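You operate a simulated robot arm through the tools that you are given. There is no shell and no other tool.

The job below is to be done with a simulated robot arm. You get a single attempt, and the scene is never put back.

Task
Cool the yellow mug under the fan until its ring turns amber.
Fine: on the rack, lid off and beside it; then turn the cord switch off and cover the mug again. Set down upright: what you pick out. Where these are worked on the way, their far stop is far enough and under half their travel is too little: cord switch.
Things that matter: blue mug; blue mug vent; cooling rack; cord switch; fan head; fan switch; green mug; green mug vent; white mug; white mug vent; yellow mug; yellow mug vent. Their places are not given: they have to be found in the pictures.

It is judged by the outcome, as a careful person would: the job done as asked, and still so three seconds after it is handed in. It fails if anything else is knocked over, pushed out of place, dropped, spilled or broken. Lids that push on must go on centred and level and be pressed home; caps that screw on are set level and turned clockwise until they are tight.

Robot
A 7-joint arm with a two-finger parallel gripper, fixed in place. Base frame: the origin is on the floor under the middle of its stand, x ahead of it, y to its left, z up; the work surface is at about z = 0.88. Readings come in m, rad, newtons and seconds.
With the tool pointing down near the work surface it reaches from about 0.1 to 0.64 m from the base axis. Its first joint turns from -1.152 to 1.152 rad. Payload 1.57 kg.
Tool frame: the origin (TCP) lies between the finger pads and is the grasp point; the fingertips stand 0.03 m ahead of it; z points along the fingers, y is the line along which they close. The gripper opens to 0.08 m. The fingers are 0.017 m wide and 0.012 m thick; the gripper's body (0.04 by 0.082 m) begins 0.08 m behind the TCP.
Orientation is that of the tool frame in the base frame, as a unit quaternion [w, x, y, z]. With the fingers straight down and closing along the base's y, the tool's x points along the base's -x, its y along +y and its z along -z.

Tools
- The arm moves only by the tool arm_command. Its argument "targets" is one flat list of numbers, 7 for each row, row after row: the turn, a rotation vector about the tool's x, y, z in units of 45 degrees (1.0 is 45 degrees), then the shift along the tool's x, y, z in units of 150 mm (1.0 is 150 mm), then the finger opening in m, from 0 to 0.08. In form: [wx, wy, wz, dx, dy, dz, gripper, wx, wy, wz, dx, dy, dz, gripper, ...]. A call has 1 to 20 rows; each row is the pose to reach, as a shift and turn from the pose commanded when the call began, along the tool's axes at that moment. A call with a number of a shift or a turn outside -1 to 1 is refused whole. A row lasts 0.2 s, in which the tool goes at most 0.05 m and 0.15 rad; a call with a longer step from one row to the next is refused whole, and so is a gripper value outside its range. Where a pose cannot be reached the arm comes as near as it can. A force on the tool above 40 N (or 10 N above the force at the start of the call, whichever is more), or a blocked arm, ends the call early, and 0.2 s more pass. Each finger travels about 0.072 m/s and halts on what it meets, pressing with about 36 N; the grip force reading is that of the motor and also rises with nothing between the fingers. The clock runs only during rows and for 0.2 s after the last one: add rows that repeat a pose to give the fingers time. It gives the time, the measured TCP pose, the force on the tool (base axes), the opening and the grip force at its end, in the units of the frame above (readings bear some noise), with the torque about the TCP (base axes, N m) and any sound that the robot's microphone picked up.
- Cameras (640 x 400 px; columns grow to the right, rows downward): "scene" is fixed at [0.0647, 0.4509, 1.4119]; the picture's right is [-0.61, -0.79, 0.00], its down [-0.55, 0.42, -0.72] and it looks along [0.57, -0.44, -0.69] (base axes); focal length 340 px, centre (320, 200). "wrist" rides on the gripper at [0.072, -0.007, -0.122] in the tool frame; the picture's right is [0.09, 1.00, 0.00], its down [-0.84, 0.08, -0.54] and it looks along [-0.54, 0.05, 0.84] (tool axes); focal length 238 px, centre (320, 200).
- capture(camera): a new picture of that camera. No time passes.
- measure_at(camera, pixels): for up to 12 pixels [column, row] of the newest picture of that camera ("zoom" is the newest enlarged one), the place [x, y, z] in the base frame of the surface seen there, good to about 0.003 m. No time passes.
- enlarge(camera, box): a new picture of the part [left, top, right, bottom] of that camera's present view, enlarged. No time passes.
- finish_job(): hands the job in; it is judged then, once.

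Unless the task says otherwise, let go and move clear before handing in.

The tools are called after "Request:" by a JSON object that holds its "method" and its "body". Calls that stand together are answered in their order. arm_command: Moves the arm, as the interface text tells. Its arguments: {"type":"object","properties":{"targets":{"type":"array","items":{"type":"number"}}},"required":["targets"]} The other tools are called the same way: capture (camera) takes a picture; measure_at (camera, pixels) gives the place of the surface under pixels of a picture; enlarge (camera, box) takes an enlarged picture of a part of a camera's view; finish_job () hands the job in.

At the start:

```text
time: 0.0
eef_pos: [0.3321, 0.162, 1.1637]
orientation: [0.001, 0.001, 1.0, 0.0]
ft_force: [0.6, 0.3, 0.7]
moment: [0.0, 0.03, 0.01]
opening: 0.0799
finger_force: 0.0
```

scene: 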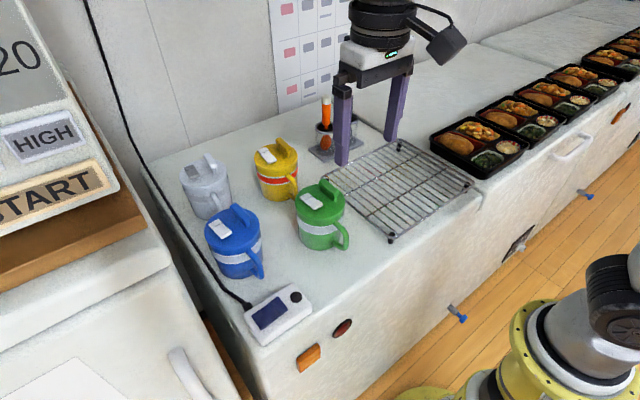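
wrist: 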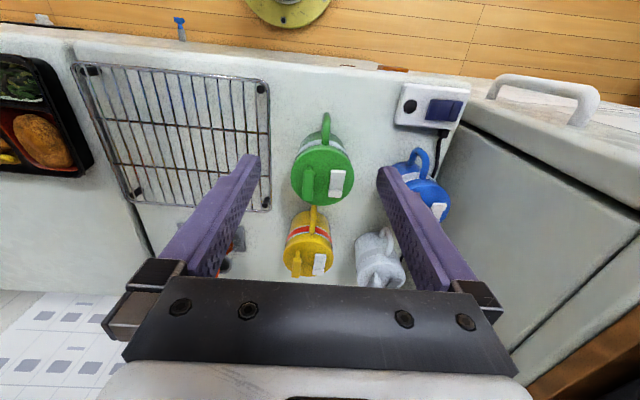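

The scene shows four lidded mugs (white ~205,190; yellow ~275,170; blue ~235,240; green ~320,215), a cooling rack (~400,190) and a box with a switch (~280,312). I'll enlarge the views to understand the details before moving.

Request:
{"method": "enlarge", "body": {"camera": "scene", "box": [160, 120, 360, 290]}}

Request:
{"method": "enlarge", "body": {"camera": "scene", "box": [230, 260, 350, 380]}}

Request:
{"method": "enlarge", "body": {"camera": "scene", "box": [290, 0, 490, 250]}}

Request:
{"method": "enlarge", "body": {"camera": "wrist", "box": [270, 70, 490, 300]}}

```text
2.35 times, centred on (260, 205) of scene
```

zoom: 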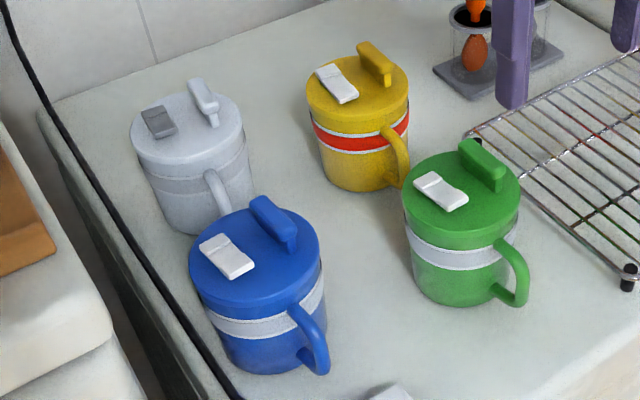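

```text
3.33 times, centred on (290, 320) of scene
```

zoom: 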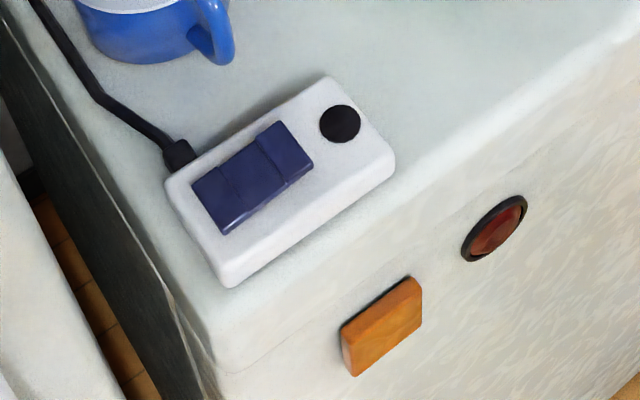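

```text
1.60 times, centred on (390, 125) of scene
```

zoom: 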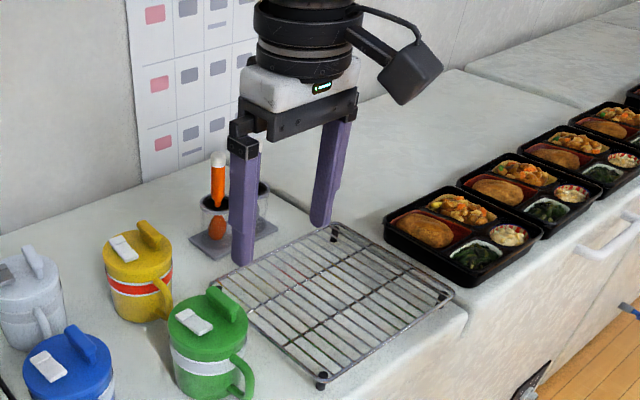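

```text
1.74 times, centred on (380, 185) of wrist
```

zoom: 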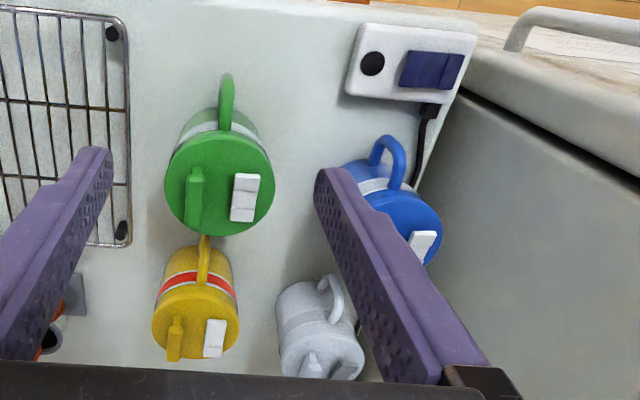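

The yellow mug (zoom ~360,120) has a red ring, a fin handle and a white vent on its lid. The fan itself isn't in view yet, so first I'll measure key surfaces from the scene picture.

Request:
{"method": "measure_at", "body": {"camera": "scene", "pixels": [[275, 160], [266, 155], [286, 147], [292, 188], [278, 200], [320, 200], [235, 225], [205, 180], [270, 314], [287, 303], [295, 297], [266, 255]]}}

Request:
{"method": "measure_at", "body": {"camera": "scene", "pixels": [[326, 172], [400, 144], [473, 185], [391, 240], [400, 190], [363, 175], [327, 135], [120, 100], [190, 245], [245, 302], [95, 20], [320, 150]]}}

```text
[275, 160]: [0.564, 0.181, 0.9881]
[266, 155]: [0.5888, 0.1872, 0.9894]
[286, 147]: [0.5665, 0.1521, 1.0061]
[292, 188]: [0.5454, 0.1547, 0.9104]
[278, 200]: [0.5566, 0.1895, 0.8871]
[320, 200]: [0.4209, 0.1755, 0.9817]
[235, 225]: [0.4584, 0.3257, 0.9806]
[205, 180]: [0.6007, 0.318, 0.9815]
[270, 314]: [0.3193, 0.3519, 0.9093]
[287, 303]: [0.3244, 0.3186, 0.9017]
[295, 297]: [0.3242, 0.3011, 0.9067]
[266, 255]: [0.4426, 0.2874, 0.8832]
```

```text
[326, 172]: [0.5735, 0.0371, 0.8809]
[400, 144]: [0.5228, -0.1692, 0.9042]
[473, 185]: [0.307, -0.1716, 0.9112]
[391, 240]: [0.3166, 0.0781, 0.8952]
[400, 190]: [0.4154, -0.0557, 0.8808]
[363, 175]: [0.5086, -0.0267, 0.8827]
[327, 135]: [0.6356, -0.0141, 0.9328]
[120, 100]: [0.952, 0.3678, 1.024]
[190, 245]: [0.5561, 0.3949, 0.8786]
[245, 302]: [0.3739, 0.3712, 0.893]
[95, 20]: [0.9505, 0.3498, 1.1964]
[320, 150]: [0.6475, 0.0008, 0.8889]
```

Mugs and rack are located (yellow mug about (0.57, 0.17), lid top z≈0.988), but the fan head isn't visible. I'll tilt the tool upward 45° about its y axis so the wrist camera can look for it.

Request:
{"method": "arm_command", "body": {"targets": [0, -0.167, 0, 0, 0, 0, 0.08, 0, -0.333, 0, 0, 0, 0, 0.08, 0, -0.5, 0, 0, 0, 0, 0.08, 0, -0.667, 0, 0, 0, 0, 0.08, 0, -0.833, 0, 0, 0, 0, 0.08, 0, -1, 0, 0, 0, 0, 0.08, 0, -1, 0, 0, 0, 0, 0.08]}}

Request:
{"method": "capture", "body": {"camera": "wrist"}}

Request:
{"method": "capture", "body": {"camera": "scene"}}

```text
time: 1.6
eef_pos: [0.332, 0.1627, 1.1621]
orientation: [0.383, 0.0, 0.924, 0.0]
ft_force: [0.1, 0.4, -0.3]
moment: [0.02, -0.01, 0.0]
opening: 0.08
finger_force: 0.1
```

```text
taken
```

wrist: 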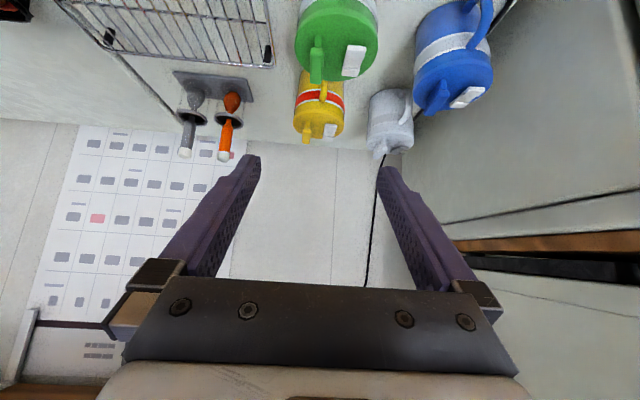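

```text
taken
```

scene: 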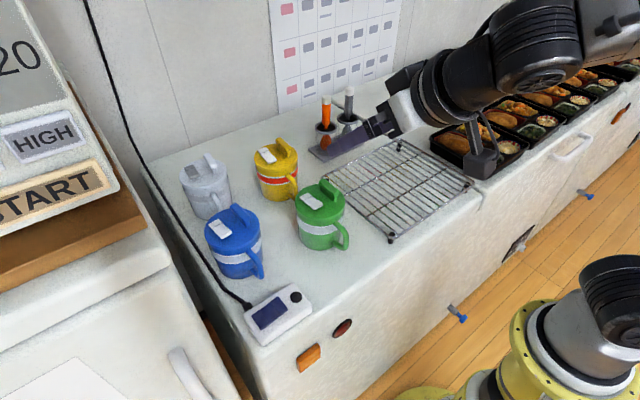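

The wrist view now shows the wall, calendar and two cups with brushes, still no fan. I'll tilt another 45° to look higher.

Request:
{"method": "arm_command", "body": {"targets": [0, -0.167, 0, 0, 0, 0, 0.08, 0, -0.333, 0, 0, 0, 0, 0.08, 0, -0.5, 0, 0, 0, 0, 0.08, 0, -0.667, 0, 0, 0, 0, 0.08, 0, -0.833, 0, 0, 0, 0, 0.08, 0, -1, 0, 0, 0, 0, 0.08, 0, -1, 0, 0, 0, 0, 0.08]}}

Request:
{"method": "capture", "body": {"camera": "wrist"}}

Request:
{"method": "capture", "body": {"camera": "scene"}}

```text
time: 3.2
eef_pos: [0.3328, 0.1613, 1.1626]
orientation: [0.708, 0.0, 0.707, 0.0]
ft_force: [-0.7, 0.9, -0.3]
moment: [-0.02, -0.03, 0.0]
opening: 0.08
finger_force: 0.0
```

```text
taken
```

wrist: 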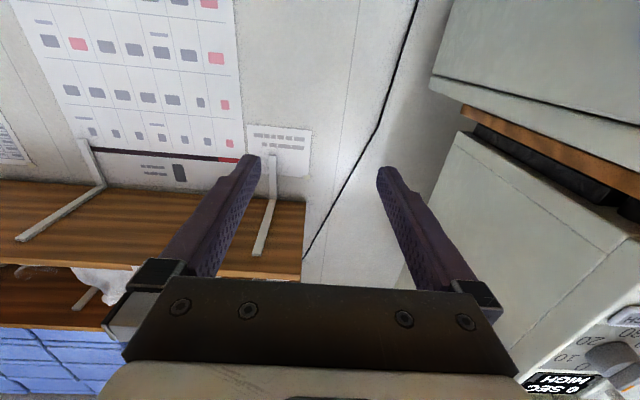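

```text
taken
```

scene: 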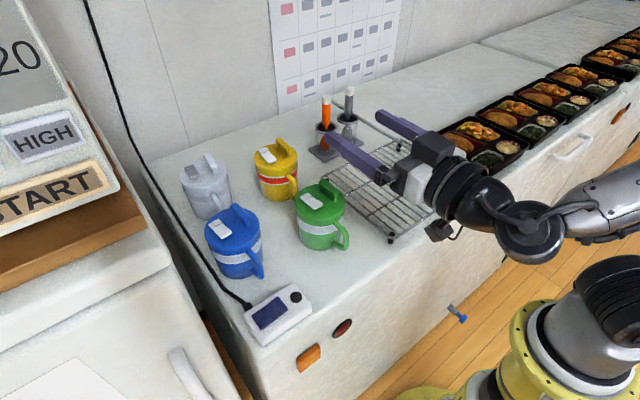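

The cord runs up the wall behind a wooden shelf (~150,230); the fan may be above or under it. I'll measure the shelf and tilt further up.

Request:
{"method": "measure_at", "body": {"camera": "wrist", "pixels": [[20, 240], [260, 255], [150, 260], [300, 205], [100, 290], [50, 350], [170, 170], [310, 245]]}}

Request:
{"method": "arm_command", "body": {"targets": [0, -0.167, 0, 0, 0, 0, 0.08, 0, -0.333, 0, 0, 0, 0, 0.08, 0, -0.5, 0, 0, 0, 0, 0.08, 0, -0.667, 0, 0, 0, 0, 0.08, 0, -0.667, 0, 0, 0, 0, 0.08]}}

Request:
{"method": "capture", "body": {"camera": "wrist"}}

```text
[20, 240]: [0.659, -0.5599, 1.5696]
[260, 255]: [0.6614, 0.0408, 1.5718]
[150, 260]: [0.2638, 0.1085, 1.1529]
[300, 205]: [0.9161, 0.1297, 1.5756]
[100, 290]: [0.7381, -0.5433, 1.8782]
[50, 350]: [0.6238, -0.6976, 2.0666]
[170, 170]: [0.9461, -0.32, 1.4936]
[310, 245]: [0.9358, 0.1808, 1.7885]
```

```text
time: 4.4
eef_pos: [0.3318, 0.1617, 1.1639]
orientation: [0.866, 0.001, 0.5, 0.0]
ft_force: [0.0, -0.5, 0.1]
moment: [0.04, -0.03, -0.02]
opening: 0.0802
finger_force: 0.0
```

```text
taken
```

wrist: 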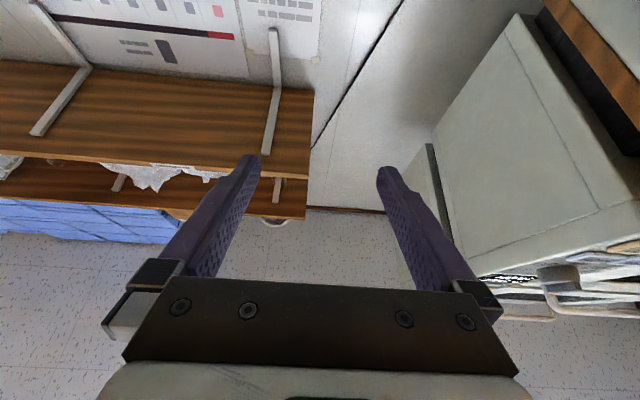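

The view shows two shelves and the ceiling; there is a small round thing under the upper shelf around (275,222). I'll enlarge to examine this and the left part.

Request:
{"method": "enlarge", "body": {"camera": "wrist", "box": [0, 120, 320, 320]}}

Request:
{"method": "enlarge", "body": {"camera": "wrist", "box": [400, 200, 640, 350]}}

Request:
{"method": "capture", "body": {"camera": "scene"}}

```text
2.00 times, centred on (160, 220) of wrist
```

zoom: 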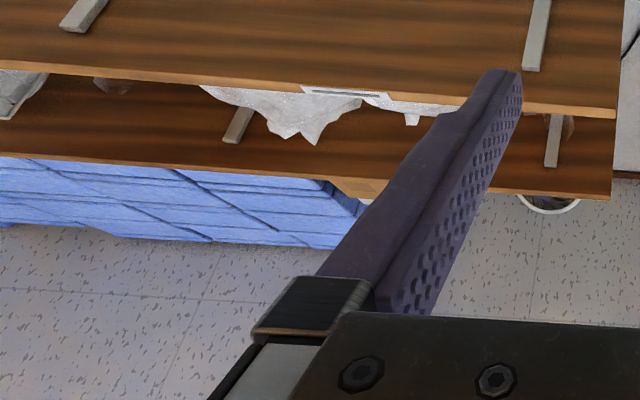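

```text
2.67 times, centred on (520, 275) of wrist
```

zoom: 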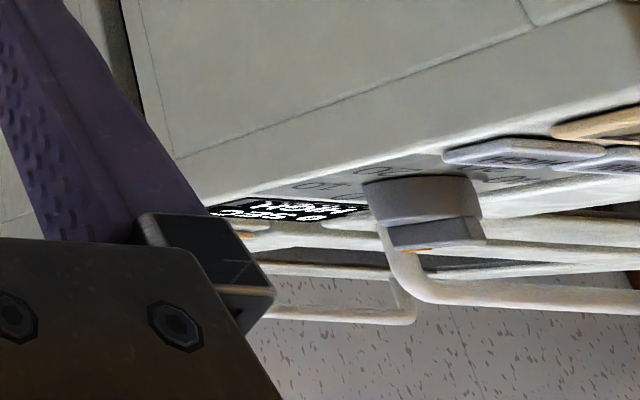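

```text
taken
```

scene: 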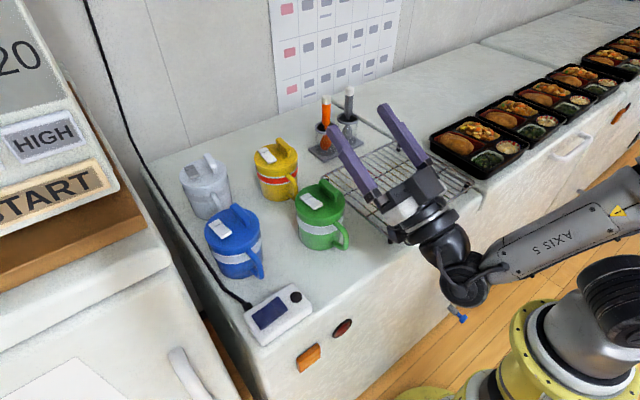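

No fan in this direction; what's at (275,222) is a cup on the upper shelf and the right side is the microwave. I'll turn the camera about the vertical towards the right (-y) to look there.

Request:
{"method": "arm_command", "body": {"targets": [0.144, 0, -0.083, 0, 0, 0, 0.08, 0.288, 0, -0.167, 0, 0, 0, 0.08, 0.433, 0, -0.25, 0, 0, 0, 0.08, 0.577, 0, -0.333, 0, 0, 0, 0.08, 0.722, 0, -0.417, 0, 0, 0, 0.08, 0.866, 0, -0.5, 0, 0, 0, 0.08, 0.866, 0, -0.5, 0, 0, 0, 0.08]}}

Request:
{"method": "capture", "body": {"camera": "wrist"}}

Request:
{"method": "capture", "body": {"camera": "scene"}}

```text
time: 6.0
eef_pos: [0.342, 0.1551, 1.1684]
orientation: [0.8, 0.19, 0.464, -0.331]
ft_force: [1.1, 0.2, -0.2]
moment: [0.01, -0.01, 0.04]
opening: 0.08
finger_force: 0.1
out of reach, approached as far as the arm can: row 6, 7
```

```text
taken
```

wrist: 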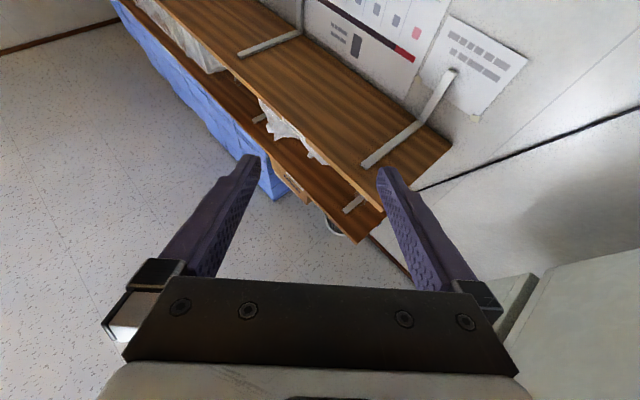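

```text
taken
```

scene: 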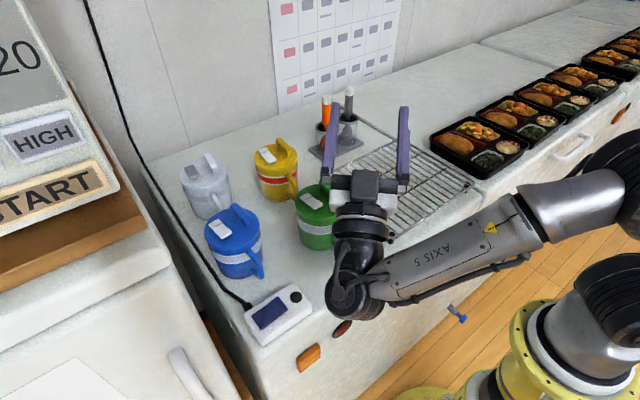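

There's still the round white-rimmed thing near (335,228) by the shelf end where the cord passes. I'll enlarge and measure it.

Request:
{"method": "enlarge", "body": {"camera": "wrist", "box": [240, 130, 480, 290]}}

Request:
{"method": "measure_at", "body": {"camera": "wrist", "pixels": [[335, 230], [340, 236], [328, 226], [350, 236], [420, 190], [350, 280], [200, 120], [100, 250], [600, 130]]}}

```text
2.50 times, centred on (360, 210) of wrist
```

zoom: 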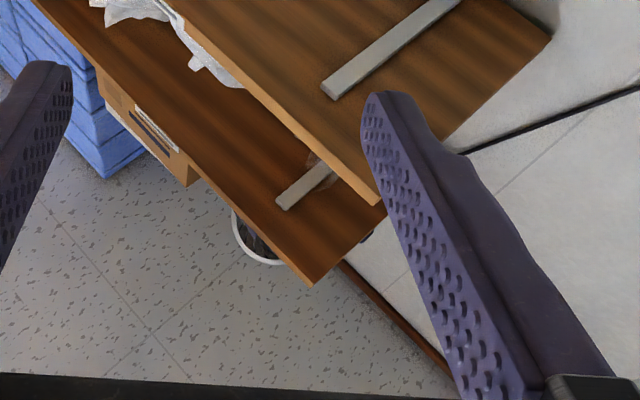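

```text
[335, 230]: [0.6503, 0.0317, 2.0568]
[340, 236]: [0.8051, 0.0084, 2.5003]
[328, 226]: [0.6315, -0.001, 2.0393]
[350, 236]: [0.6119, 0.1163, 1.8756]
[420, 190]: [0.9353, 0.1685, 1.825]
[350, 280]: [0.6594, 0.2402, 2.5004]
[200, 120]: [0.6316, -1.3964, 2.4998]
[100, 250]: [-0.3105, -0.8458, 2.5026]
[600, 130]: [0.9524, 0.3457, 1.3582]
```

The round object sits at about (0.64, 0.01, 2.05) by the upper shelf edge. I'll enlarge it strongly to see whether it's a fan head.

Request:
{"method": "enlarge", "body": {"camera": "wrist", "box": [315, 205, 365, 240]}}

Request:
{"method": "measure_at", "body": {"camera": "zoom", "pixels": [[160, 250], [250, 330], [200, 280], [300, 370], [120, 220]]}}

```text
11.43 times, centred on (340, 222) of wrist
```

zoom: 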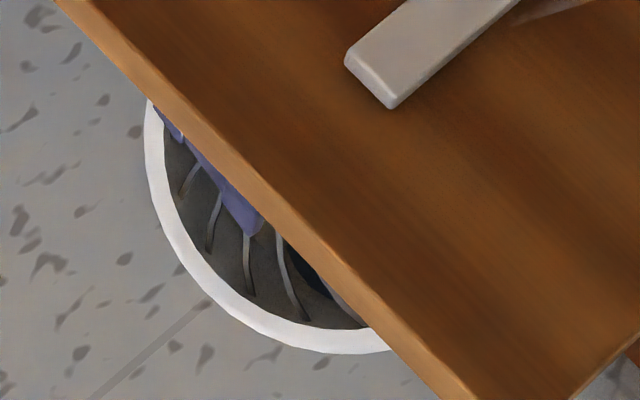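

```text
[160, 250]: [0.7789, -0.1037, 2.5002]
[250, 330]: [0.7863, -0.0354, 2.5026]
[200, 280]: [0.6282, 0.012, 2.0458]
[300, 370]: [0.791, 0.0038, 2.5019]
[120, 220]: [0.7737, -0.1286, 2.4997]
```

The enlargement shows the fan head (white ring, bluish blades, grille) standing at the end of the upper shelf, about z≈2.05. I'll yaw back and move up to see it properly, including whether it spins.

Request:
{"method": "arm_command", "body": {"targets": [-0.145, 0, 0.083, -0.145, 0, 0.083, 0.08, -0.289, 0, 0.166, -0.289, 0, 0.166, 0.08, -0.434, 0, 0.249, -0.434, 0, 0.249, 0.08, -0.579, 0, 0.331, -0.579, 0, 0.331, 0.08, -0.723, 0, 0.414, -0.723, 0, 0.414, 0.08, -0.868, 0, 0.497, -0.868, 0, 0.497, 0.08, -0.868, 0, 0.497, -0.868, 0, 0.497, 0.08]}}

Request:
{"method": "capture", "body": {"camera": "wrist"}}

```text
time: 7.6
eef_pos: [0.3407, 0.156, 1.3203]
orientation: [0.866, -0.001, 0.501, 0.0]
ft_force: [0.4, 0.0, -0.1]
moment: [0.01, 0.01, 0.02]
opening: 0.08
finger_force: 0.0
```

```text
taken
```

wrist: 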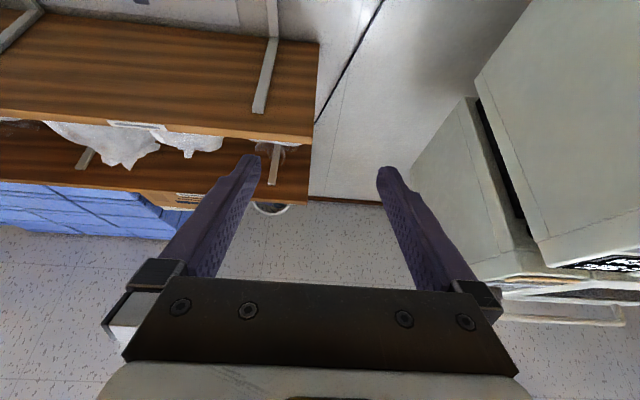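

The fan ring now peeks out at (272,208). I'll go up another 0.15 m and slightly back for a fuller view.

Request:
{"method": "arm_command", "body": {"targets": [0, 0, 0, -0.18, 0, 0.05, 0.08, 0, 0, 0, -0.36, 0, 0.1, 0.08, 0, 0, 0, -0.54, 0, 0.15, 0.08, 0, 0, 0, -0.72, 0, 0.2, 0.08, 0, 0, 0, -0.9, 0, 0.25, 0.08, 0, 0, 0, -1, 0, 0.28, 0.08, 0, 0, 0, -1, 0, 0.28, 0.08]}}

Request:
{"method": "capture", "body": {"camera": "wrist"}}

Request:
{"method": "capture", "body": {"camera": "scene"}}

```text
time: 9.2
eef_pos: [0.3006, 0.1565, 1.4705]
orientation: [0.866, -0.001, 0.5, 0.0]
ft_force: [-0.3, 1.1, 0.2]
moment: [-0.01, 0.01, 0.0]
opening: 0.0796
finger_force: 0.0
```

```text
taken
```

wrist: 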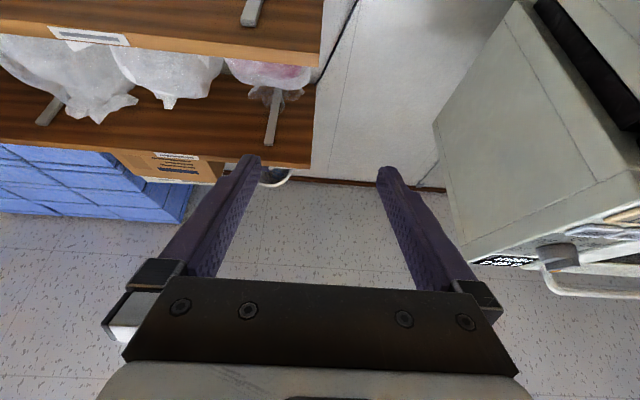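

```text
taken
```

scene: 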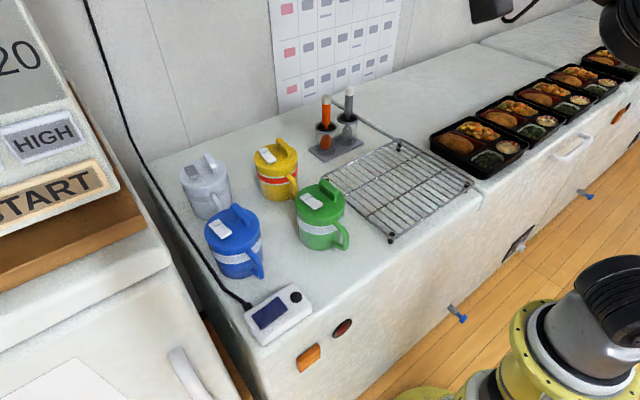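

The fan is now hidden behind the left finger at (270,175). I'll yaw right ~30° so that it shows between the fingers.

Request:
{"method": "arm_command", "body": {"targets": [0.144, 0, -0.083, 0, 0, 0, 0.08, 0.288, 0, -0.167, 0, 0, 0, 0.08, 0.433, 0, -0.25, 0, 0, 0, 0.08, 0.577, 0, -0.333, 0, 0, 0, 0.08, 0.577, 0, -0.333, 0, 0, 0, 0.08]}}

Request:
{"method": "capture", "body": {"camera": "wrist"}}

```text
time: 10.4
eef_pos: [0.3025, 0.1553, 1.4704]
orientation: [0.836, 0.129, 0.483, -0.225]
ft_force: [-0.5, 0.4, 0.7]
moment: [0.0, -0.01, 0.01]
opening: 0.0799
finger_force: 0.1
```

```text
taken
```

wrist: 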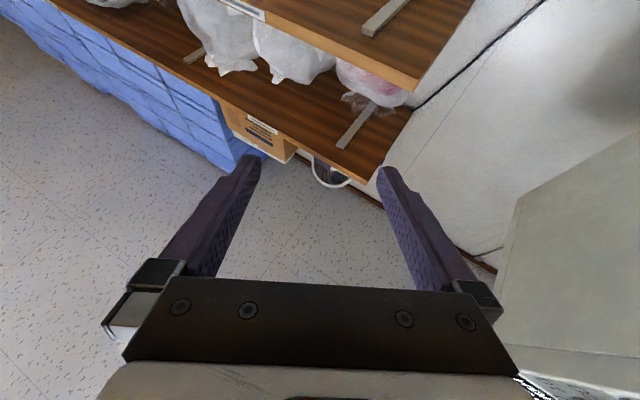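

Request:
{"method": "enlarge", "body": {"camera": "wrist", "box": [280, 130, 400, 205]}}

Request:
{"method": "enlarge", "body": {"camera": "scene", "box": [240, 280, 320, 350]}}

```text
5.33 times, centred on (340, 168) of wrist
```

zoom: 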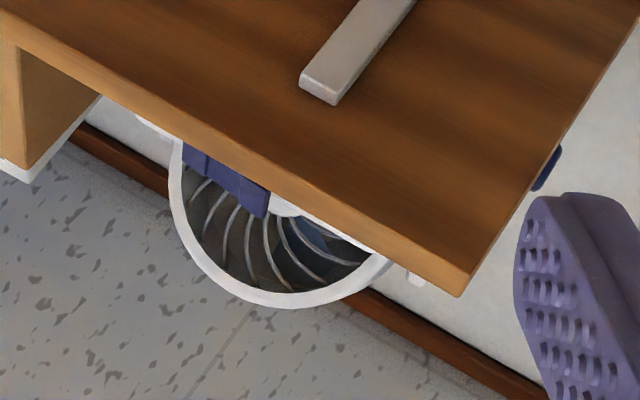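

```text
5.71 times, centred on (280, 315) of scene
```

zoom: 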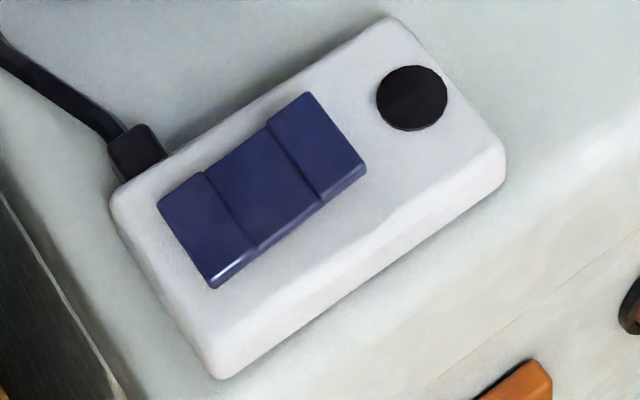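

The fan (zoom centre ~270,210) sits on the top shelf, tilted down, with a blue rocker in front of it, and the cord switch box has a blue three-segment rocker and a dark lamp. I'll measure the rocker surfaces and box corners carefully.

Request:
{"method": "measure_at", "body": {"camera": "zoom", "pixels": [[190, 200], [205, 235], [225, 260], [235, 175], [265, 200], [280, 230], [290, 120], [315, 150], [345, 170], [410, 95], [150, 220], [470, 150]]}}

Request:
{"method": "measure_at", "body": {"camera": "zoom", "pixels": [[200, 215], [210, 250], [300, 110], [330, 165], [250, 160], [270, 220], [222, 372], [500, 150], [390, 25], [118, 205], [310, 270], [300, 60]]}}

```text
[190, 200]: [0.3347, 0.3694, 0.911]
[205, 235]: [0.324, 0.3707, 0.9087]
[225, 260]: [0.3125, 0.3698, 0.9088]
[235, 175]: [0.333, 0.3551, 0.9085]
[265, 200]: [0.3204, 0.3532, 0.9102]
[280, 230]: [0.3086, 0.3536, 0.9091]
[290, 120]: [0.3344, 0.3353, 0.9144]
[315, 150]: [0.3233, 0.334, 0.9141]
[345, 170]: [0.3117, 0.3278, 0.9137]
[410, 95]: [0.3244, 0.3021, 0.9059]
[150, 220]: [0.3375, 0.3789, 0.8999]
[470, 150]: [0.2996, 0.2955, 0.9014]
```

```text
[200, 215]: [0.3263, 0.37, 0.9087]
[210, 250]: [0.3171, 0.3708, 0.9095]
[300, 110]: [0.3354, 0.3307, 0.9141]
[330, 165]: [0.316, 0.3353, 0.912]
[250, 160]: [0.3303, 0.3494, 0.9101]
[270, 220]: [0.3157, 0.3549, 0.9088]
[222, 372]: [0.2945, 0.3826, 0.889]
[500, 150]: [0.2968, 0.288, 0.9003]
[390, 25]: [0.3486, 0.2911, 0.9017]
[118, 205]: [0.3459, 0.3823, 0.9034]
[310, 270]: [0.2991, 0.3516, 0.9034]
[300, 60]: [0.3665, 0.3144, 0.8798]
```

The rocker's -y end is raised (z≈0.914) and its +y end low (≈0.909), so it's currently pressed at the +y end; the lamp is dark. I'll let a moment pass and look at the fan again to see if the blades turn.

Request:
{"method": "arm_command", "body": {"targets": [0, 0, 0, 0, 0, 0, 0.08, 0, 0, 0, 0, 0, 0, 0.08]}}

Request:
{"method": "enlarge", "body": {"camera": "wrist", "box": [305, 150, 365, 190]}}

Request:
{"method": "measure_at", "body": {"camera": "zoom", "pixels": [[240, 290], [200, 250], [180, 200], [290, 300], [100, 150], [250, 120], [350, 260], [225, 215], [300, 245]]}}

```text
time: 11.0
eef_pos: [0.3027, 0.1549, 1.4694]
orientation: [0.836, 0.128, 0.484, -0.224]
ft_force: [-0.1, 0.2, -0.4]
moment: [0.01, 0.01, 0.0]
opening: 0.08
finger_force: 0.1
```

```text
10.00 times, centred on (335, 170) of wrist
```

zoom: 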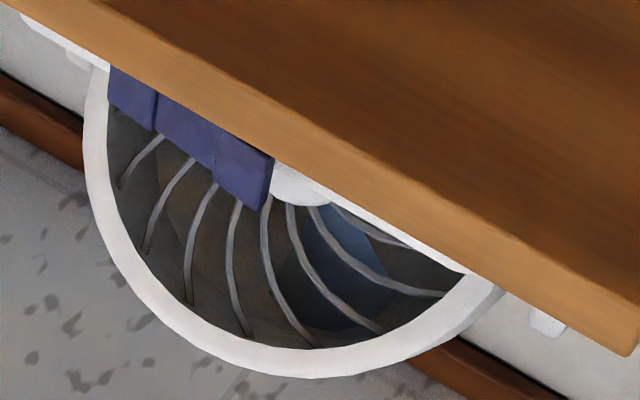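

```text
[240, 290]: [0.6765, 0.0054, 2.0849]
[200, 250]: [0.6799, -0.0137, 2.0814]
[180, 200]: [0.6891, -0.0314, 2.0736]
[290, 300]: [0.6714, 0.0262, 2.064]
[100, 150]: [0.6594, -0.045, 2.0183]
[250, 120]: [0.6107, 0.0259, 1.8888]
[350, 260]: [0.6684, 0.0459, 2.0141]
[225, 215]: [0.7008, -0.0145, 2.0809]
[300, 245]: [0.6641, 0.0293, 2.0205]
```

The blade position looks about the same as before; I'll check again with the same box after a different time interval to confirm it's not spinning.

Request:
{"method": "arm_command", "body": {"targets": [0, 0, 0, 0, 0, 0, 0.08]}}

Request:
{"method": "enlarge", "body": {"camera": "wrist", "box": [305, 150, 365, 190]}}

```text
time: 11.4
eef_pos: [0.3021, 0.1557, 1.4692]
orientation: [0.836, 0.128, 0.484, -0.224]
ft_force: [-1.0, 0.4, 0.0]
moment: [0.01, 0.0, -0.01]
opening: 0.08
finger_force: 0.2
```

```text
10.00 times, centred on (335, 170) of wrist
```

zoom: 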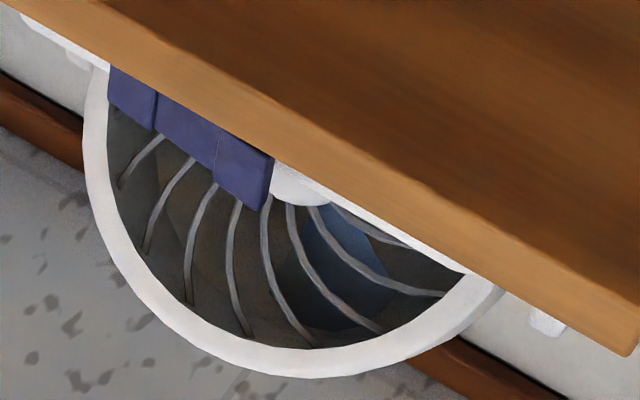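

The fan is not spinning, so it's off and the cord switch must be turned on for the cooling. I'll measure the fan's ring to work out where its axis points on the rack.

Request:
{"method": "measure_at", "body": {"camera": "zoom", "pixels": [[95, 120], [95, 190], [120, 250], [160, 300], [210, 340], [270, 360], [330, 360], [390, 343], [440, 315], [480, 285], [300, 185], [325, 195]]}}

Request:
{"method": "measure_at", "body": {"camera": "zoom", "pixels": [[130, 95], [185, 130], [240, 165], [235, 195], [260, 200], [545, 325], [280, 180], [310, 195], [335, 240], [320, 270], [225, 290], [135, 180]]}}

```text
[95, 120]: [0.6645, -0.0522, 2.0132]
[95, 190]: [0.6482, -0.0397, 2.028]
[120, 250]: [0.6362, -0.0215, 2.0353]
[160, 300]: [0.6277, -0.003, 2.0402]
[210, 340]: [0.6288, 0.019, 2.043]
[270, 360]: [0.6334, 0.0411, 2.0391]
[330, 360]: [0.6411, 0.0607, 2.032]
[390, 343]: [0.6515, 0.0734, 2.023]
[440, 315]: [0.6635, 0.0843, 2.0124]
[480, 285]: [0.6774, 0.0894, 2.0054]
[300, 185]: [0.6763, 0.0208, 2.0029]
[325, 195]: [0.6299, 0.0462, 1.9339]
```

```text
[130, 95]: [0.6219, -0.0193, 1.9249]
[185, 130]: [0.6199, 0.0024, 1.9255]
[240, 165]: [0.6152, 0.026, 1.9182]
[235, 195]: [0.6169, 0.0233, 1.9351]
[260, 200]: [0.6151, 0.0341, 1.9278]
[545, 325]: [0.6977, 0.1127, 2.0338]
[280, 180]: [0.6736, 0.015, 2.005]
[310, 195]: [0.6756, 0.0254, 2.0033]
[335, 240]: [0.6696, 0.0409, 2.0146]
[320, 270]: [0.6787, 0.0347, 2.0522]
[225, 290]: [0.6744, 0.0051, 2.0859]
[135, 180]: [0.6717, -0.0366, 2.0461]
```

The fan faces (-0.6, 0, -0.8) from about (0.69, 0.02, 2.0), blowing down over the rack area, and it is off. I'll return the tool to pointing down, first undoing the yaw.

Request:
{"method": "arm_command", "body": {"targets": [-0.144, 0, 0.083, 0, 0, 0, 0.08, -0.288, 0, 0.167, 0, 0, 0, 0.08, -0.433, 0, 0.25, 0, 0, 0, 0.08, -0.577, 0, 0.333, 0, 0, 0, 0.08]}}

Request:
{"method": "arm_command", "body": {"targets": [0, 0.167, 0, 0, 0, 0, 0.08, 0, 0.333, 0, 0, 0, 0, 0.08, 0, 0.5, 0, 0, 0, 0, 0.08, 0, 0.667, 0, 0, 0, 0, 0.08, 0, 0.833, 0, 0, 0, 0, 0.08, 0, 1, 0, 0, 0, 0, 0.08]}}

Request:
{"method": "arm_command", "body": {"targets": [0, 0.167, 0, 0, 0, 0, 0.08, 0, 0.333, 0, 0, 0, 0, 0.08, 0, 0.5, 0, 0, 0, 0, 0.08, 0, 0.667, 0, 0, 0, 0, 0.08, 0, 0.833, 0, 0, 0, 0, 0.08, 0, 1, 0, 0, 0, 0, 0.08]}}

Request:
{"method": "arm_command", "body": {"targets": [0, 0.167, 0, 0, 0, 0, 0.08, 0, 0.333, 0, 0, 0, 0, 0.08, 0, 0.5, 0, 0, 0, 0, 0.08, 0, 0.667, 0, 0, 0, 0, 0.08, 0, 0.667, 0, 0, 0, 0, 0.08]}}

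```text
time: 12.4
eef_pos: [0.3027, 0.1567, 1.4691]
orientation: [0.866, -0.002, 0.5, 0.001]
ft_force: [-1.2, -0.2, 0.0]
moment: [0.0, -0.01, 0.02]
opening: 0.0802
finger_force: 0.0
```

```text
time: 13.8
eef_pos: [0.3018, 0.1571, 1.4694]
orientation: [0.607, -0.002, 0.795, 0.0]
ft_force: [-1.5, -0.7, -0.2]
moment: [-0.01, 0.04, 0.02]
opening: 0.0801
finger_force: 0.0
```

```text
time: 15.2
eef_pos: [0.2912, 0.1456, 1.4375]
orientation: [0.259, 0.0, 0.966, -0.001]
ft_force: [0.3, 0.6, 0.3]
moment: [0.01, -0.03, 0.06]
opening: 0.0802
finger_force: 0.1
out of reach, approached as far as the arm can: row 5, 6
```

```text
time: 16.4
eef_pos: [0.3003, 0.143, 1.3085]
orientation: [-0.001, -0.001, 1.0, -0.001]
ft_force: [-0.2, 0.0, -0.3]
moment: [0.0, -0.01, -0.02]
opening: 0.0803
finger_force: 0.0
out of reach, approached as far as the arm can: row 1, 2, 3, 4, 5
```

The tool is pointing down again at (0.300, 0.143, 1.309). I'll move over to the near side of the yellow mug for a close look with the wrist camera.

Request:
{"method": "arm_command", "body": {"targets": [0, 0, 0, -0.217, 0.045, 0.183, 0.08, 0, 0, 0, -0.433, 0.09, 0.367, 0.08, 0, 0, 0, -0.65, 0.135, 0.55, 0.08, 0, 0, 0, -0.867, 0.18, 0.733, 0.08, 0, 0, 0, -0.867, 0.18, 0.733, 0.08]}}

Request:
{"method": "capture", "body": {"camera": "wrist"}}

Request:
{"method": "enlarge", "body": {"camera": "wrist", "box": [240, 80, 400, 250]}}

```text
time: 17.6
eef_pos: [0.428, 0.17, 1.203]
orientation: [0.0, 0.001, 1.0, -0.001]
ft_force: [0.0, 0.5, -1.0]
moment: [0.03, -0.02, 0.0]
opening: 0.0799
finger_force: 0.1
```

```text
taken
```

wrist: 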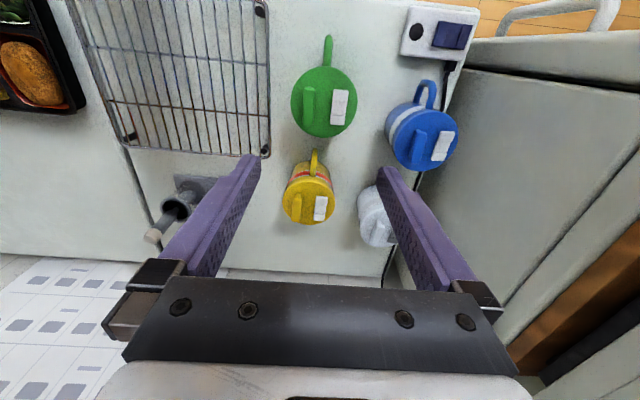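

```text
2.35 times, centred on (320, 165) of wrist
```

zoom: 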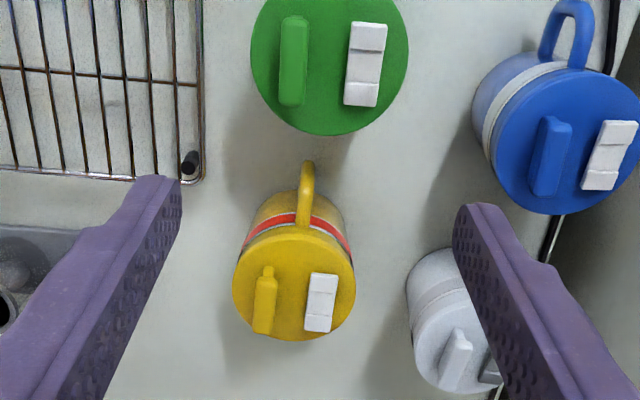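

I now see the yellow lid from above: fin at zoom (265,300) on the -y side, vent at (321,300), handle (307,185) pointing toward -x. I'll measure its geometry.

Request:
{"method": "measure_at", "body": {"camera": "zoom", "pixels": [[236, 280], [353, 280], [295, 235], [295, 338], [293, 290], [265, 290], [268, 272], [262, 320], [321, 285], [321, 300], [318, 325], [307, 165]]}}

Request:
{"method": "measure_at", "body": {"camera": "zoom", "pixels": [[307, 175], [306, 190], [305, 205], [304, 215], [250, 215], [343, 220], [293, 225], [240, 330], [350, 330], [295, 350], [280, 100], [330, 60]]}}

Request:
{"method": "measure_at", "body": {"camera": "wrist", "pixels": [[110, 60], [180, 60], [240, 60], [115, 103], [190, 105], [250, 107], [130, 140], [265, 155], [262, 12], [93, 20], [160, 130], [205, 20]]}}

```text
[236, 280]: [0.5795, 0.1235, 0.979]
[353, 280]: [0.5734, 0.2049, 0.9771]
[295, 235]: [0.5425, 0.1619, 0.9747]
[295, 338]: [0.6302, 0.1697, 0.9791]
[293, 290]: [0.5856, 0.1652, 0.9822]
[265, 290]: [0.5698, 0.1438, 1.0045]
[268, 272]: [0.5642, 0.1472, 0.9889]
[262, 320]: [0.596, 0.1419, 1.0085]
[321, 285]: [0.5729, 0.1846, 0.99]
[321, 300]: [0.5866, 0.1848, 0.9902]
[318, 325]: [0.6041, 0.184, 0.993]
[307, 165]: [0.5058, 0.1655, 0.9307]
```

```text
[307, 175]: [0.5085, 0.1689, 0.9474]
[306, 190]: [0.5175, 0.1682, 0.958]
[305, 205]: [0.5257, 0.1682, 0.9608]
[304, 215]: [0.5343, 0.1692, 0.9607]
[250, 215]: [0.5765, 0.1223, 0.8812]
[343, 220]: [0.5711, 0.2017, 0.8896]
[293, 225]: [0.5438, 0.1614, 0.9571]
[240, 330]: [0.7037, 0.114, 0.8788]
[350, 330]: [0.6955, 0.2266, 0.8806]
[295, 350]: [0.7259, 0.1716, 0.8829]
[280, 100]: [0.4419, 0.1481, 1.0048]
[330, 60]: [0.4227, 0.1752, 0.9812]
```

```text
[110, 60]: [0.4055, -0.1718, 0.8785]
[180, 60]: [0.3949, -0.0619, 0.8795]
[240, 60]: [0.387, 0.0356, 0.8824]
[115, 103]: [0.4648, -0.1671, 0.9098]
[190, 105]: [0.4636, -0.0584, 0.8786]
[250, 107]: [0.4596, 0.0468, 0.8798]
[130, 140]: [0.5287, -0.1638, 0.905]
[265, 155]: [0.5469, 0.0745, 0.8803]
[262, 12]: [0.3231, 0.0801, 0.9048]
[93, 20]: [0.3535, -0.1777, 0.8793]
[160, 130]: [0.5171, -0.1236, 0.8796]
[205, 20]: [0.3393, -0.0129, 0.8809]
```

The lid centre is about (0.585, 0.165), diameter ≈0.085 (too wide to grip), with the handle's outer bar near (0.507, 0.168), z≈0.91–0.96. I'll look at the handle from the scene camera before grasping it.

Request:
{"method": "enlarge", "body": {"camera": "scene", "box": [240, 120, 340, 220]}}

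Request:
{"method": "measure_at", "body": {"camera": "zoom", "pixels": [[320, 250], [340, 280], [345, 330], [335, 370], [290, 230], [220, 280], [310, 400], [100, 280]]}}

```text
4.00 times, centred on (290, 170) of scene
```

zoom: 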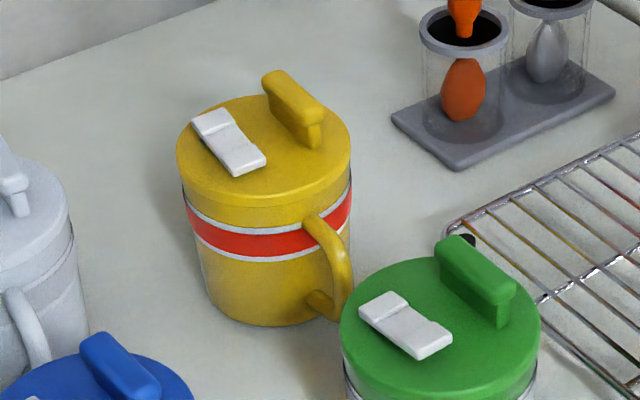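

```text
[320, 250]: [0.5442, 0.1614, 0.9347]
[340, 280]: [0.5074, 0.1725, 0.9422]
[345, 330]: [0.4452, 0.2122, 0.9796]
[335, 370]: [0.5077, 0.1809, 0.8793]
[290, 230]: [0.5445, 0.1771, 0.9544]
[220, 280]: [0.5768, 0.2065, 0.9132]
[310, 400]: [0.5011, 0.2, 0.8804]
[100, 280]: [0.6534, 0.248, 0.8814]
```

The handle is a loop toward -x with top ≈0.958 and bottom ≈0.905; the vertical bar is near (0.511, 0.169). I'll move above it with fingers at 0.05 open, then check alignment.

Request:
{"method": "arm_command", "body": {"targets": [0, 0, 0, -0.14, -0.002, 0.172, 0.05, 0, 0, 0, -0.28, -0.004, 0.343, 0.05, 0, 0, 0, -0.42, -0.006, 0.515, 0.05, 0, 0, 0, -0.56, -0.008, 0.687, 0.05, 0, 0, 0, -0.56, -0.008, 0.687, 0.05]}}

Request:
{"method": "capture", "body": {"camera": "wrist"}}

Request:
{"method": "capture", "body": {"camera": "scene"}}

```text
time: 18.8
eef_pos: [0.5105, 0.1681, 1.0992]
orientation: [0.0, -0.001, 1.0, -0.001]
ft_force: [-0.1, -0.9, 0.0]
moment: [0.01, 0.02, 0.0]
opening: 0.0501
finger_force: 0.0
```

```text
taken
```

wrist: 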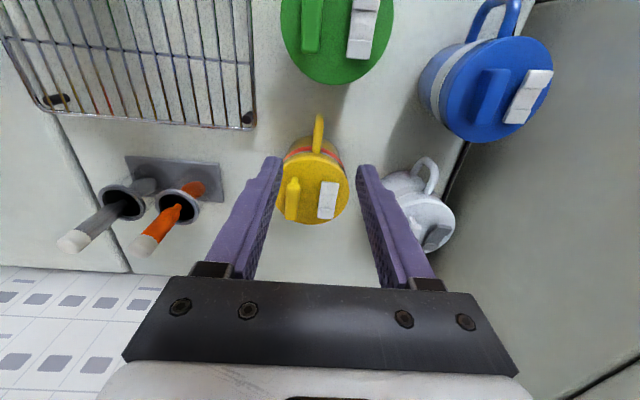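

```text
taken
```

scene: 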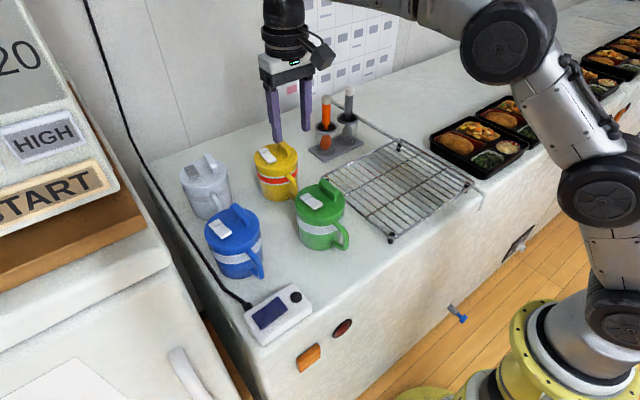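

I'm above the handle (wrist ~ (318,130)). I'll enlarge and measure the handle bar more precisely before descending.

Request:
{"method": "enlarge", "body": {"camera": "wrist", "box": [270, 100, 360, 235]}}

Request:
{"method": "measure_at", "body": {"camera": "wrist", "pixels": [[319, 118], [319, 125], [318, 132], [317, 140], [317, 148], [283, 190], [348, 190], [315, 222], [293, 195], [293, 212], [328, 195], [328, 210]]}}

```text
2.96 times, centred on (315, 168) of wrist
```

zoom: 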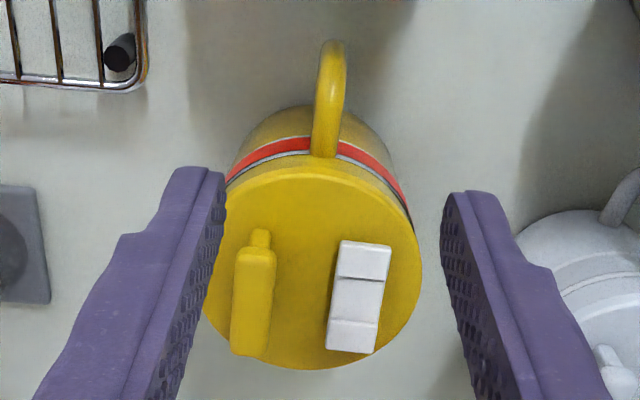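

```text
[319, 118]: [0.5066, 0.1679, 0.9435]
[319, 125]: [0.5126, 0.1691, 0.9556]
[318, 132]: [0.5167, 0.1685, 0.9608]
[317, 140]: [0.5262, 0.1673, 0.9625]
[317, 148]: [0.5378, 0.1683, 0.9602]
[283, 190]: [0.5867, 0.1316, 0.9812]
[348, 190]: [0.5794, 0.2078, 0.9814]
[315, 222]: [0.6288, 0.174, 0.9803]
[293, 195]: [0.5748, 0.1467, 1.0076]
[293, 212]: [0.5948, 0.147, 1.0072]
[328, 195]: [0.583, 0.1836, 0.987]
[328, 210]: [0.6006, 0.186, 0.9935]
```

The handle bar lines up with y≈0.168 between the fingers. I'll descend 0.13 m first and check.

Request:
{"method": "arm_command", "body": {"targets": [0, 0, 0, -0.005, 0, 0.217, 0.05, 0, 0, 0, -0.005, 0, 0.433, 0.05, 0, 0, 0, -0.005, 0, 0.65, 0.05, 0, 0, 0, -0.005, 0, 0.867, 0.05]}}

Request:
{"method": "capture", "body": {"camera": "scene"}}

Request:
{"method": "enlarge", "body": {"camera": "scene", "box": [230, 60, 370, 220]}}

```text
time: 19.8
eef_pos: [0.5127, 0.1705, 0.9693]
orientation: [0.0, 0.0, 1.0, -0.001]
ft_force: [0.3, -0.2, -0.8]
moment: [-0.01, -0.04, 0.02]
opening: 0.05
finger_force: 0.0
```

```text
taken
```

scene: 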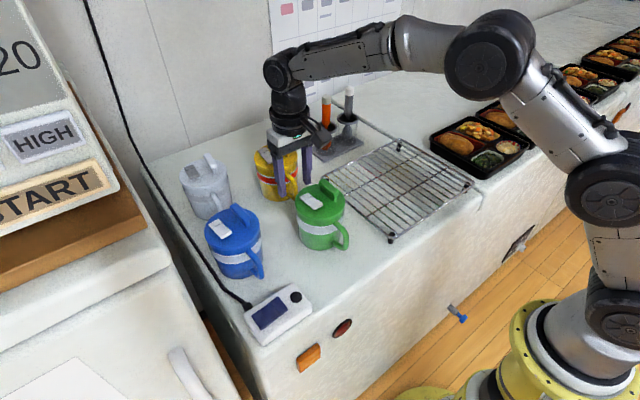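

```text
2.50 times, centred on (300, 140) of scene
```

zoom: 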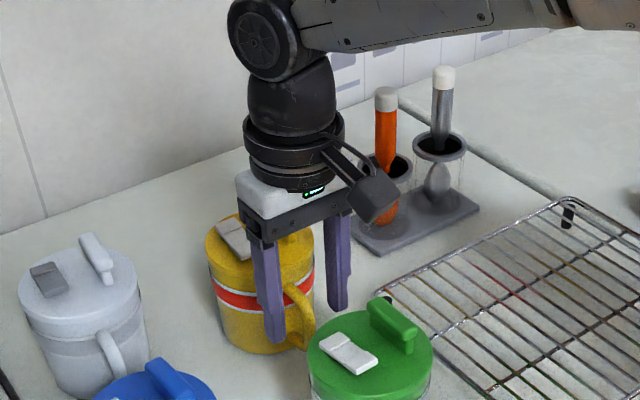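

The fingers straddle the handle with good clearance. I'll lower another 31 mm and close on the bar.

Request:
{"method": "arm_command", "body": {"targets": [0, 0, 0, 0, 0, 0.103, 0.05, 0, 0, 0, 0, 0, 0.207, 0.05, 0, 0, 0, 0, 0, 0.207, 0.0, 0, 0, 0, 0, 0, 0.207, 0.0, 0, 0, 0, 0, 0, 0.207, 0.0, 0, 0, 0, 0, 0, 0.207, 0.0]}}

Request:
{"method": "enlarge", "body": {"camera": "scene", "box": [230, 60, 370, 220]}}

Request:
{"method": "capture", "body": {"camera": "wrist"}}

```text
time: 21.2
eef_pos: [0.5119, 0.1692, 0.9391]
orientation: [0.001, 0.0, 1.0, -0.002]
ft_force: [1.0, -0.3, -0.5]
moment: [0.14, -0.03, -0.12]
opening: 0.011
finger_force: 29.2
```

```text
2.50 times, centred on (300, 140) of scene
```

zoom: 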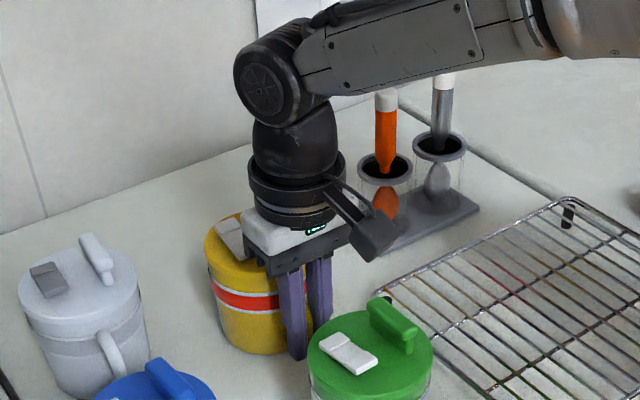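

```text
taken
```

wrist: 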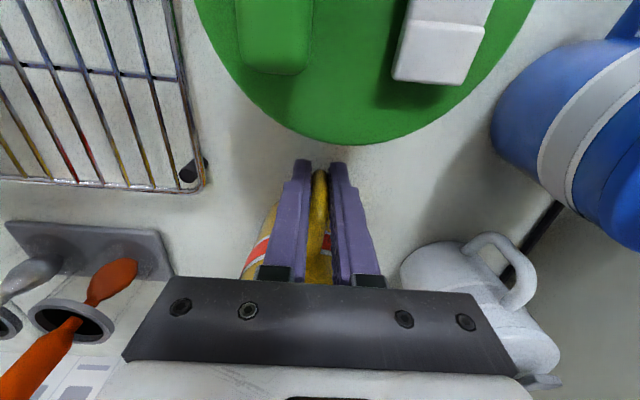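

The handle is gripped (opening 0.011, ~29 N). I'll lift slowly 20 mm and check the load and tilt.

Request:
{"method": "arm_command", "body": {"targets": [0, 0, 0, 0, 0, -0.033, 0.0, 0, 0, 0, 0, 0, -0.067, 0.0, 0, 0, 0, 0, 0, -0.1, 0.0, 0, 0, 0, 0, 0, -0.133, 0.0, 0, 0, 0, 0, 0, -0.133, 0.0]}}

Request:
{"method": "capture", "body": {"camera": "scene"}}

Request:
{"method": "enlarge", "body": {"camera": "scene", "box": [230, 60, 370, 220]}}

Request:
{"method": "capture", "body": {"camera": "wrist"}}

```text
time: 22.4
eef_pos: [0.5103, 0.1683, 0.9603]
orientation: [-0.001, -0.001, 1.0, -0.001]
ft_force: [0.3, 0.0, -5.3]
moment: [-0.01, 0.41, -0.02]
opening: 0.0108
finger_force: 28.5
```

```text
taken
```

scene: 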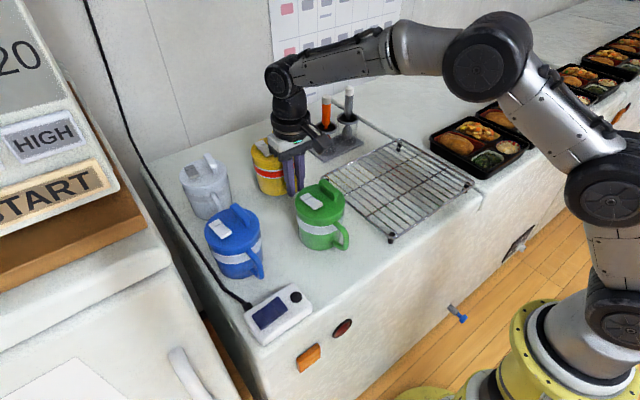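

```text
2.50 times, centred on (300, 140) of scene
```

zoom: 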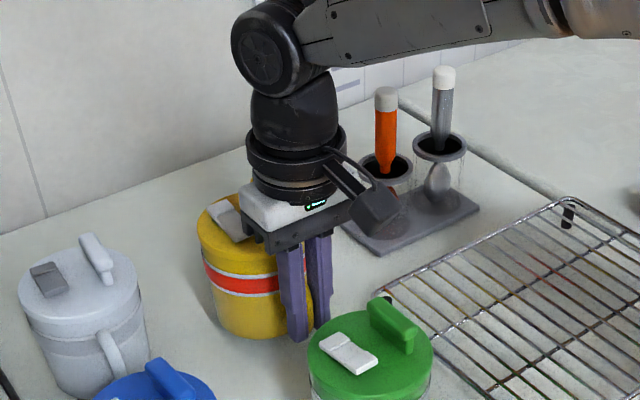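

```text
taken
```

wrist: 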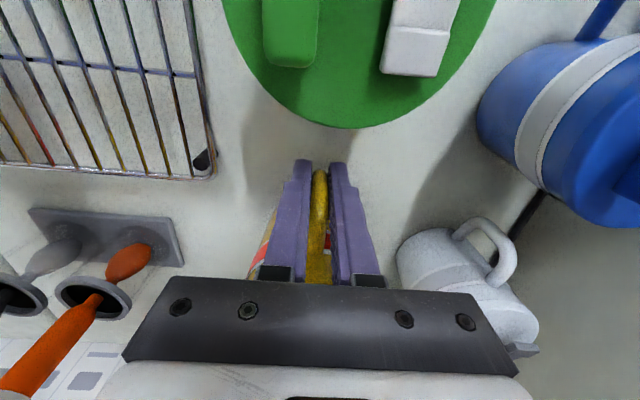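

The mug is off the counter with 5.3 N load and 0.41 N·m about y. I'll measure visible lid points to check for tilt.

Request:
{"method": "measure_at", "body": {"camera": "zoom", "pixels": [[206, 215], [215, 203], [230, 196], [210, 235], [225, 245], [230, 220], [205, 270], [240, 290], [275, 290], [220, 325], [250, 335], [243, 200]]}}

```text
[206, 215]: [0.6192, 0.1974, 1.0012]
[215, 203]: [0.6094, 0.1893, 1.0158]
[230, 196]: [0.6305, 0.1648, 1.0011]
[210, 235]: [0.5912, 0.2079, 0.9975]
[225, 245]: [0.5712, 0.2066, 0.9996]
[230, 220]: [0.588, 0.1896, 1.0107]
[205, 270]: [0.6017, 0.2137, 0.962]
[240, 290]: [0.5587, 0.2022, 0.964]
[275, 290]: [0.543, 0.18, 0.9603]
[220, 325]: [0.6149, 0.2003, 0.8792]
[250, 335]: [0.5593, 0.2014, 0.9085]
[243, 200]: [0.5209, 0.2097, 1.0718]
```

The lid is level (z≈1.000–1.001 across), so the grip is holding the mug upright. I'll measure the rack's wire height before carrying it over.

Request:
{"method": "enlarge", "body": {"camera": "scene", "box": [320, 130, 480, 250]}}

```text
3.33 times, centred on (400, 190) of scene
```

zoom: 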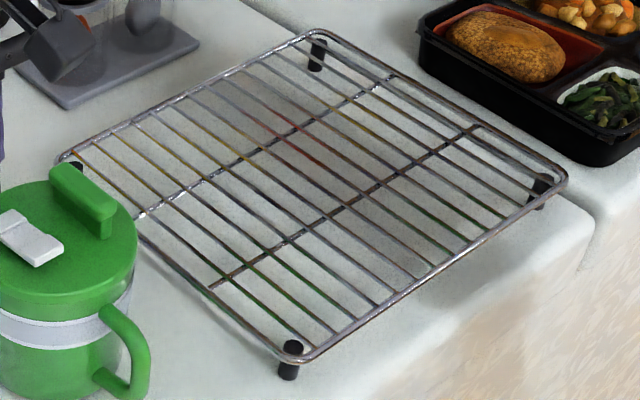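

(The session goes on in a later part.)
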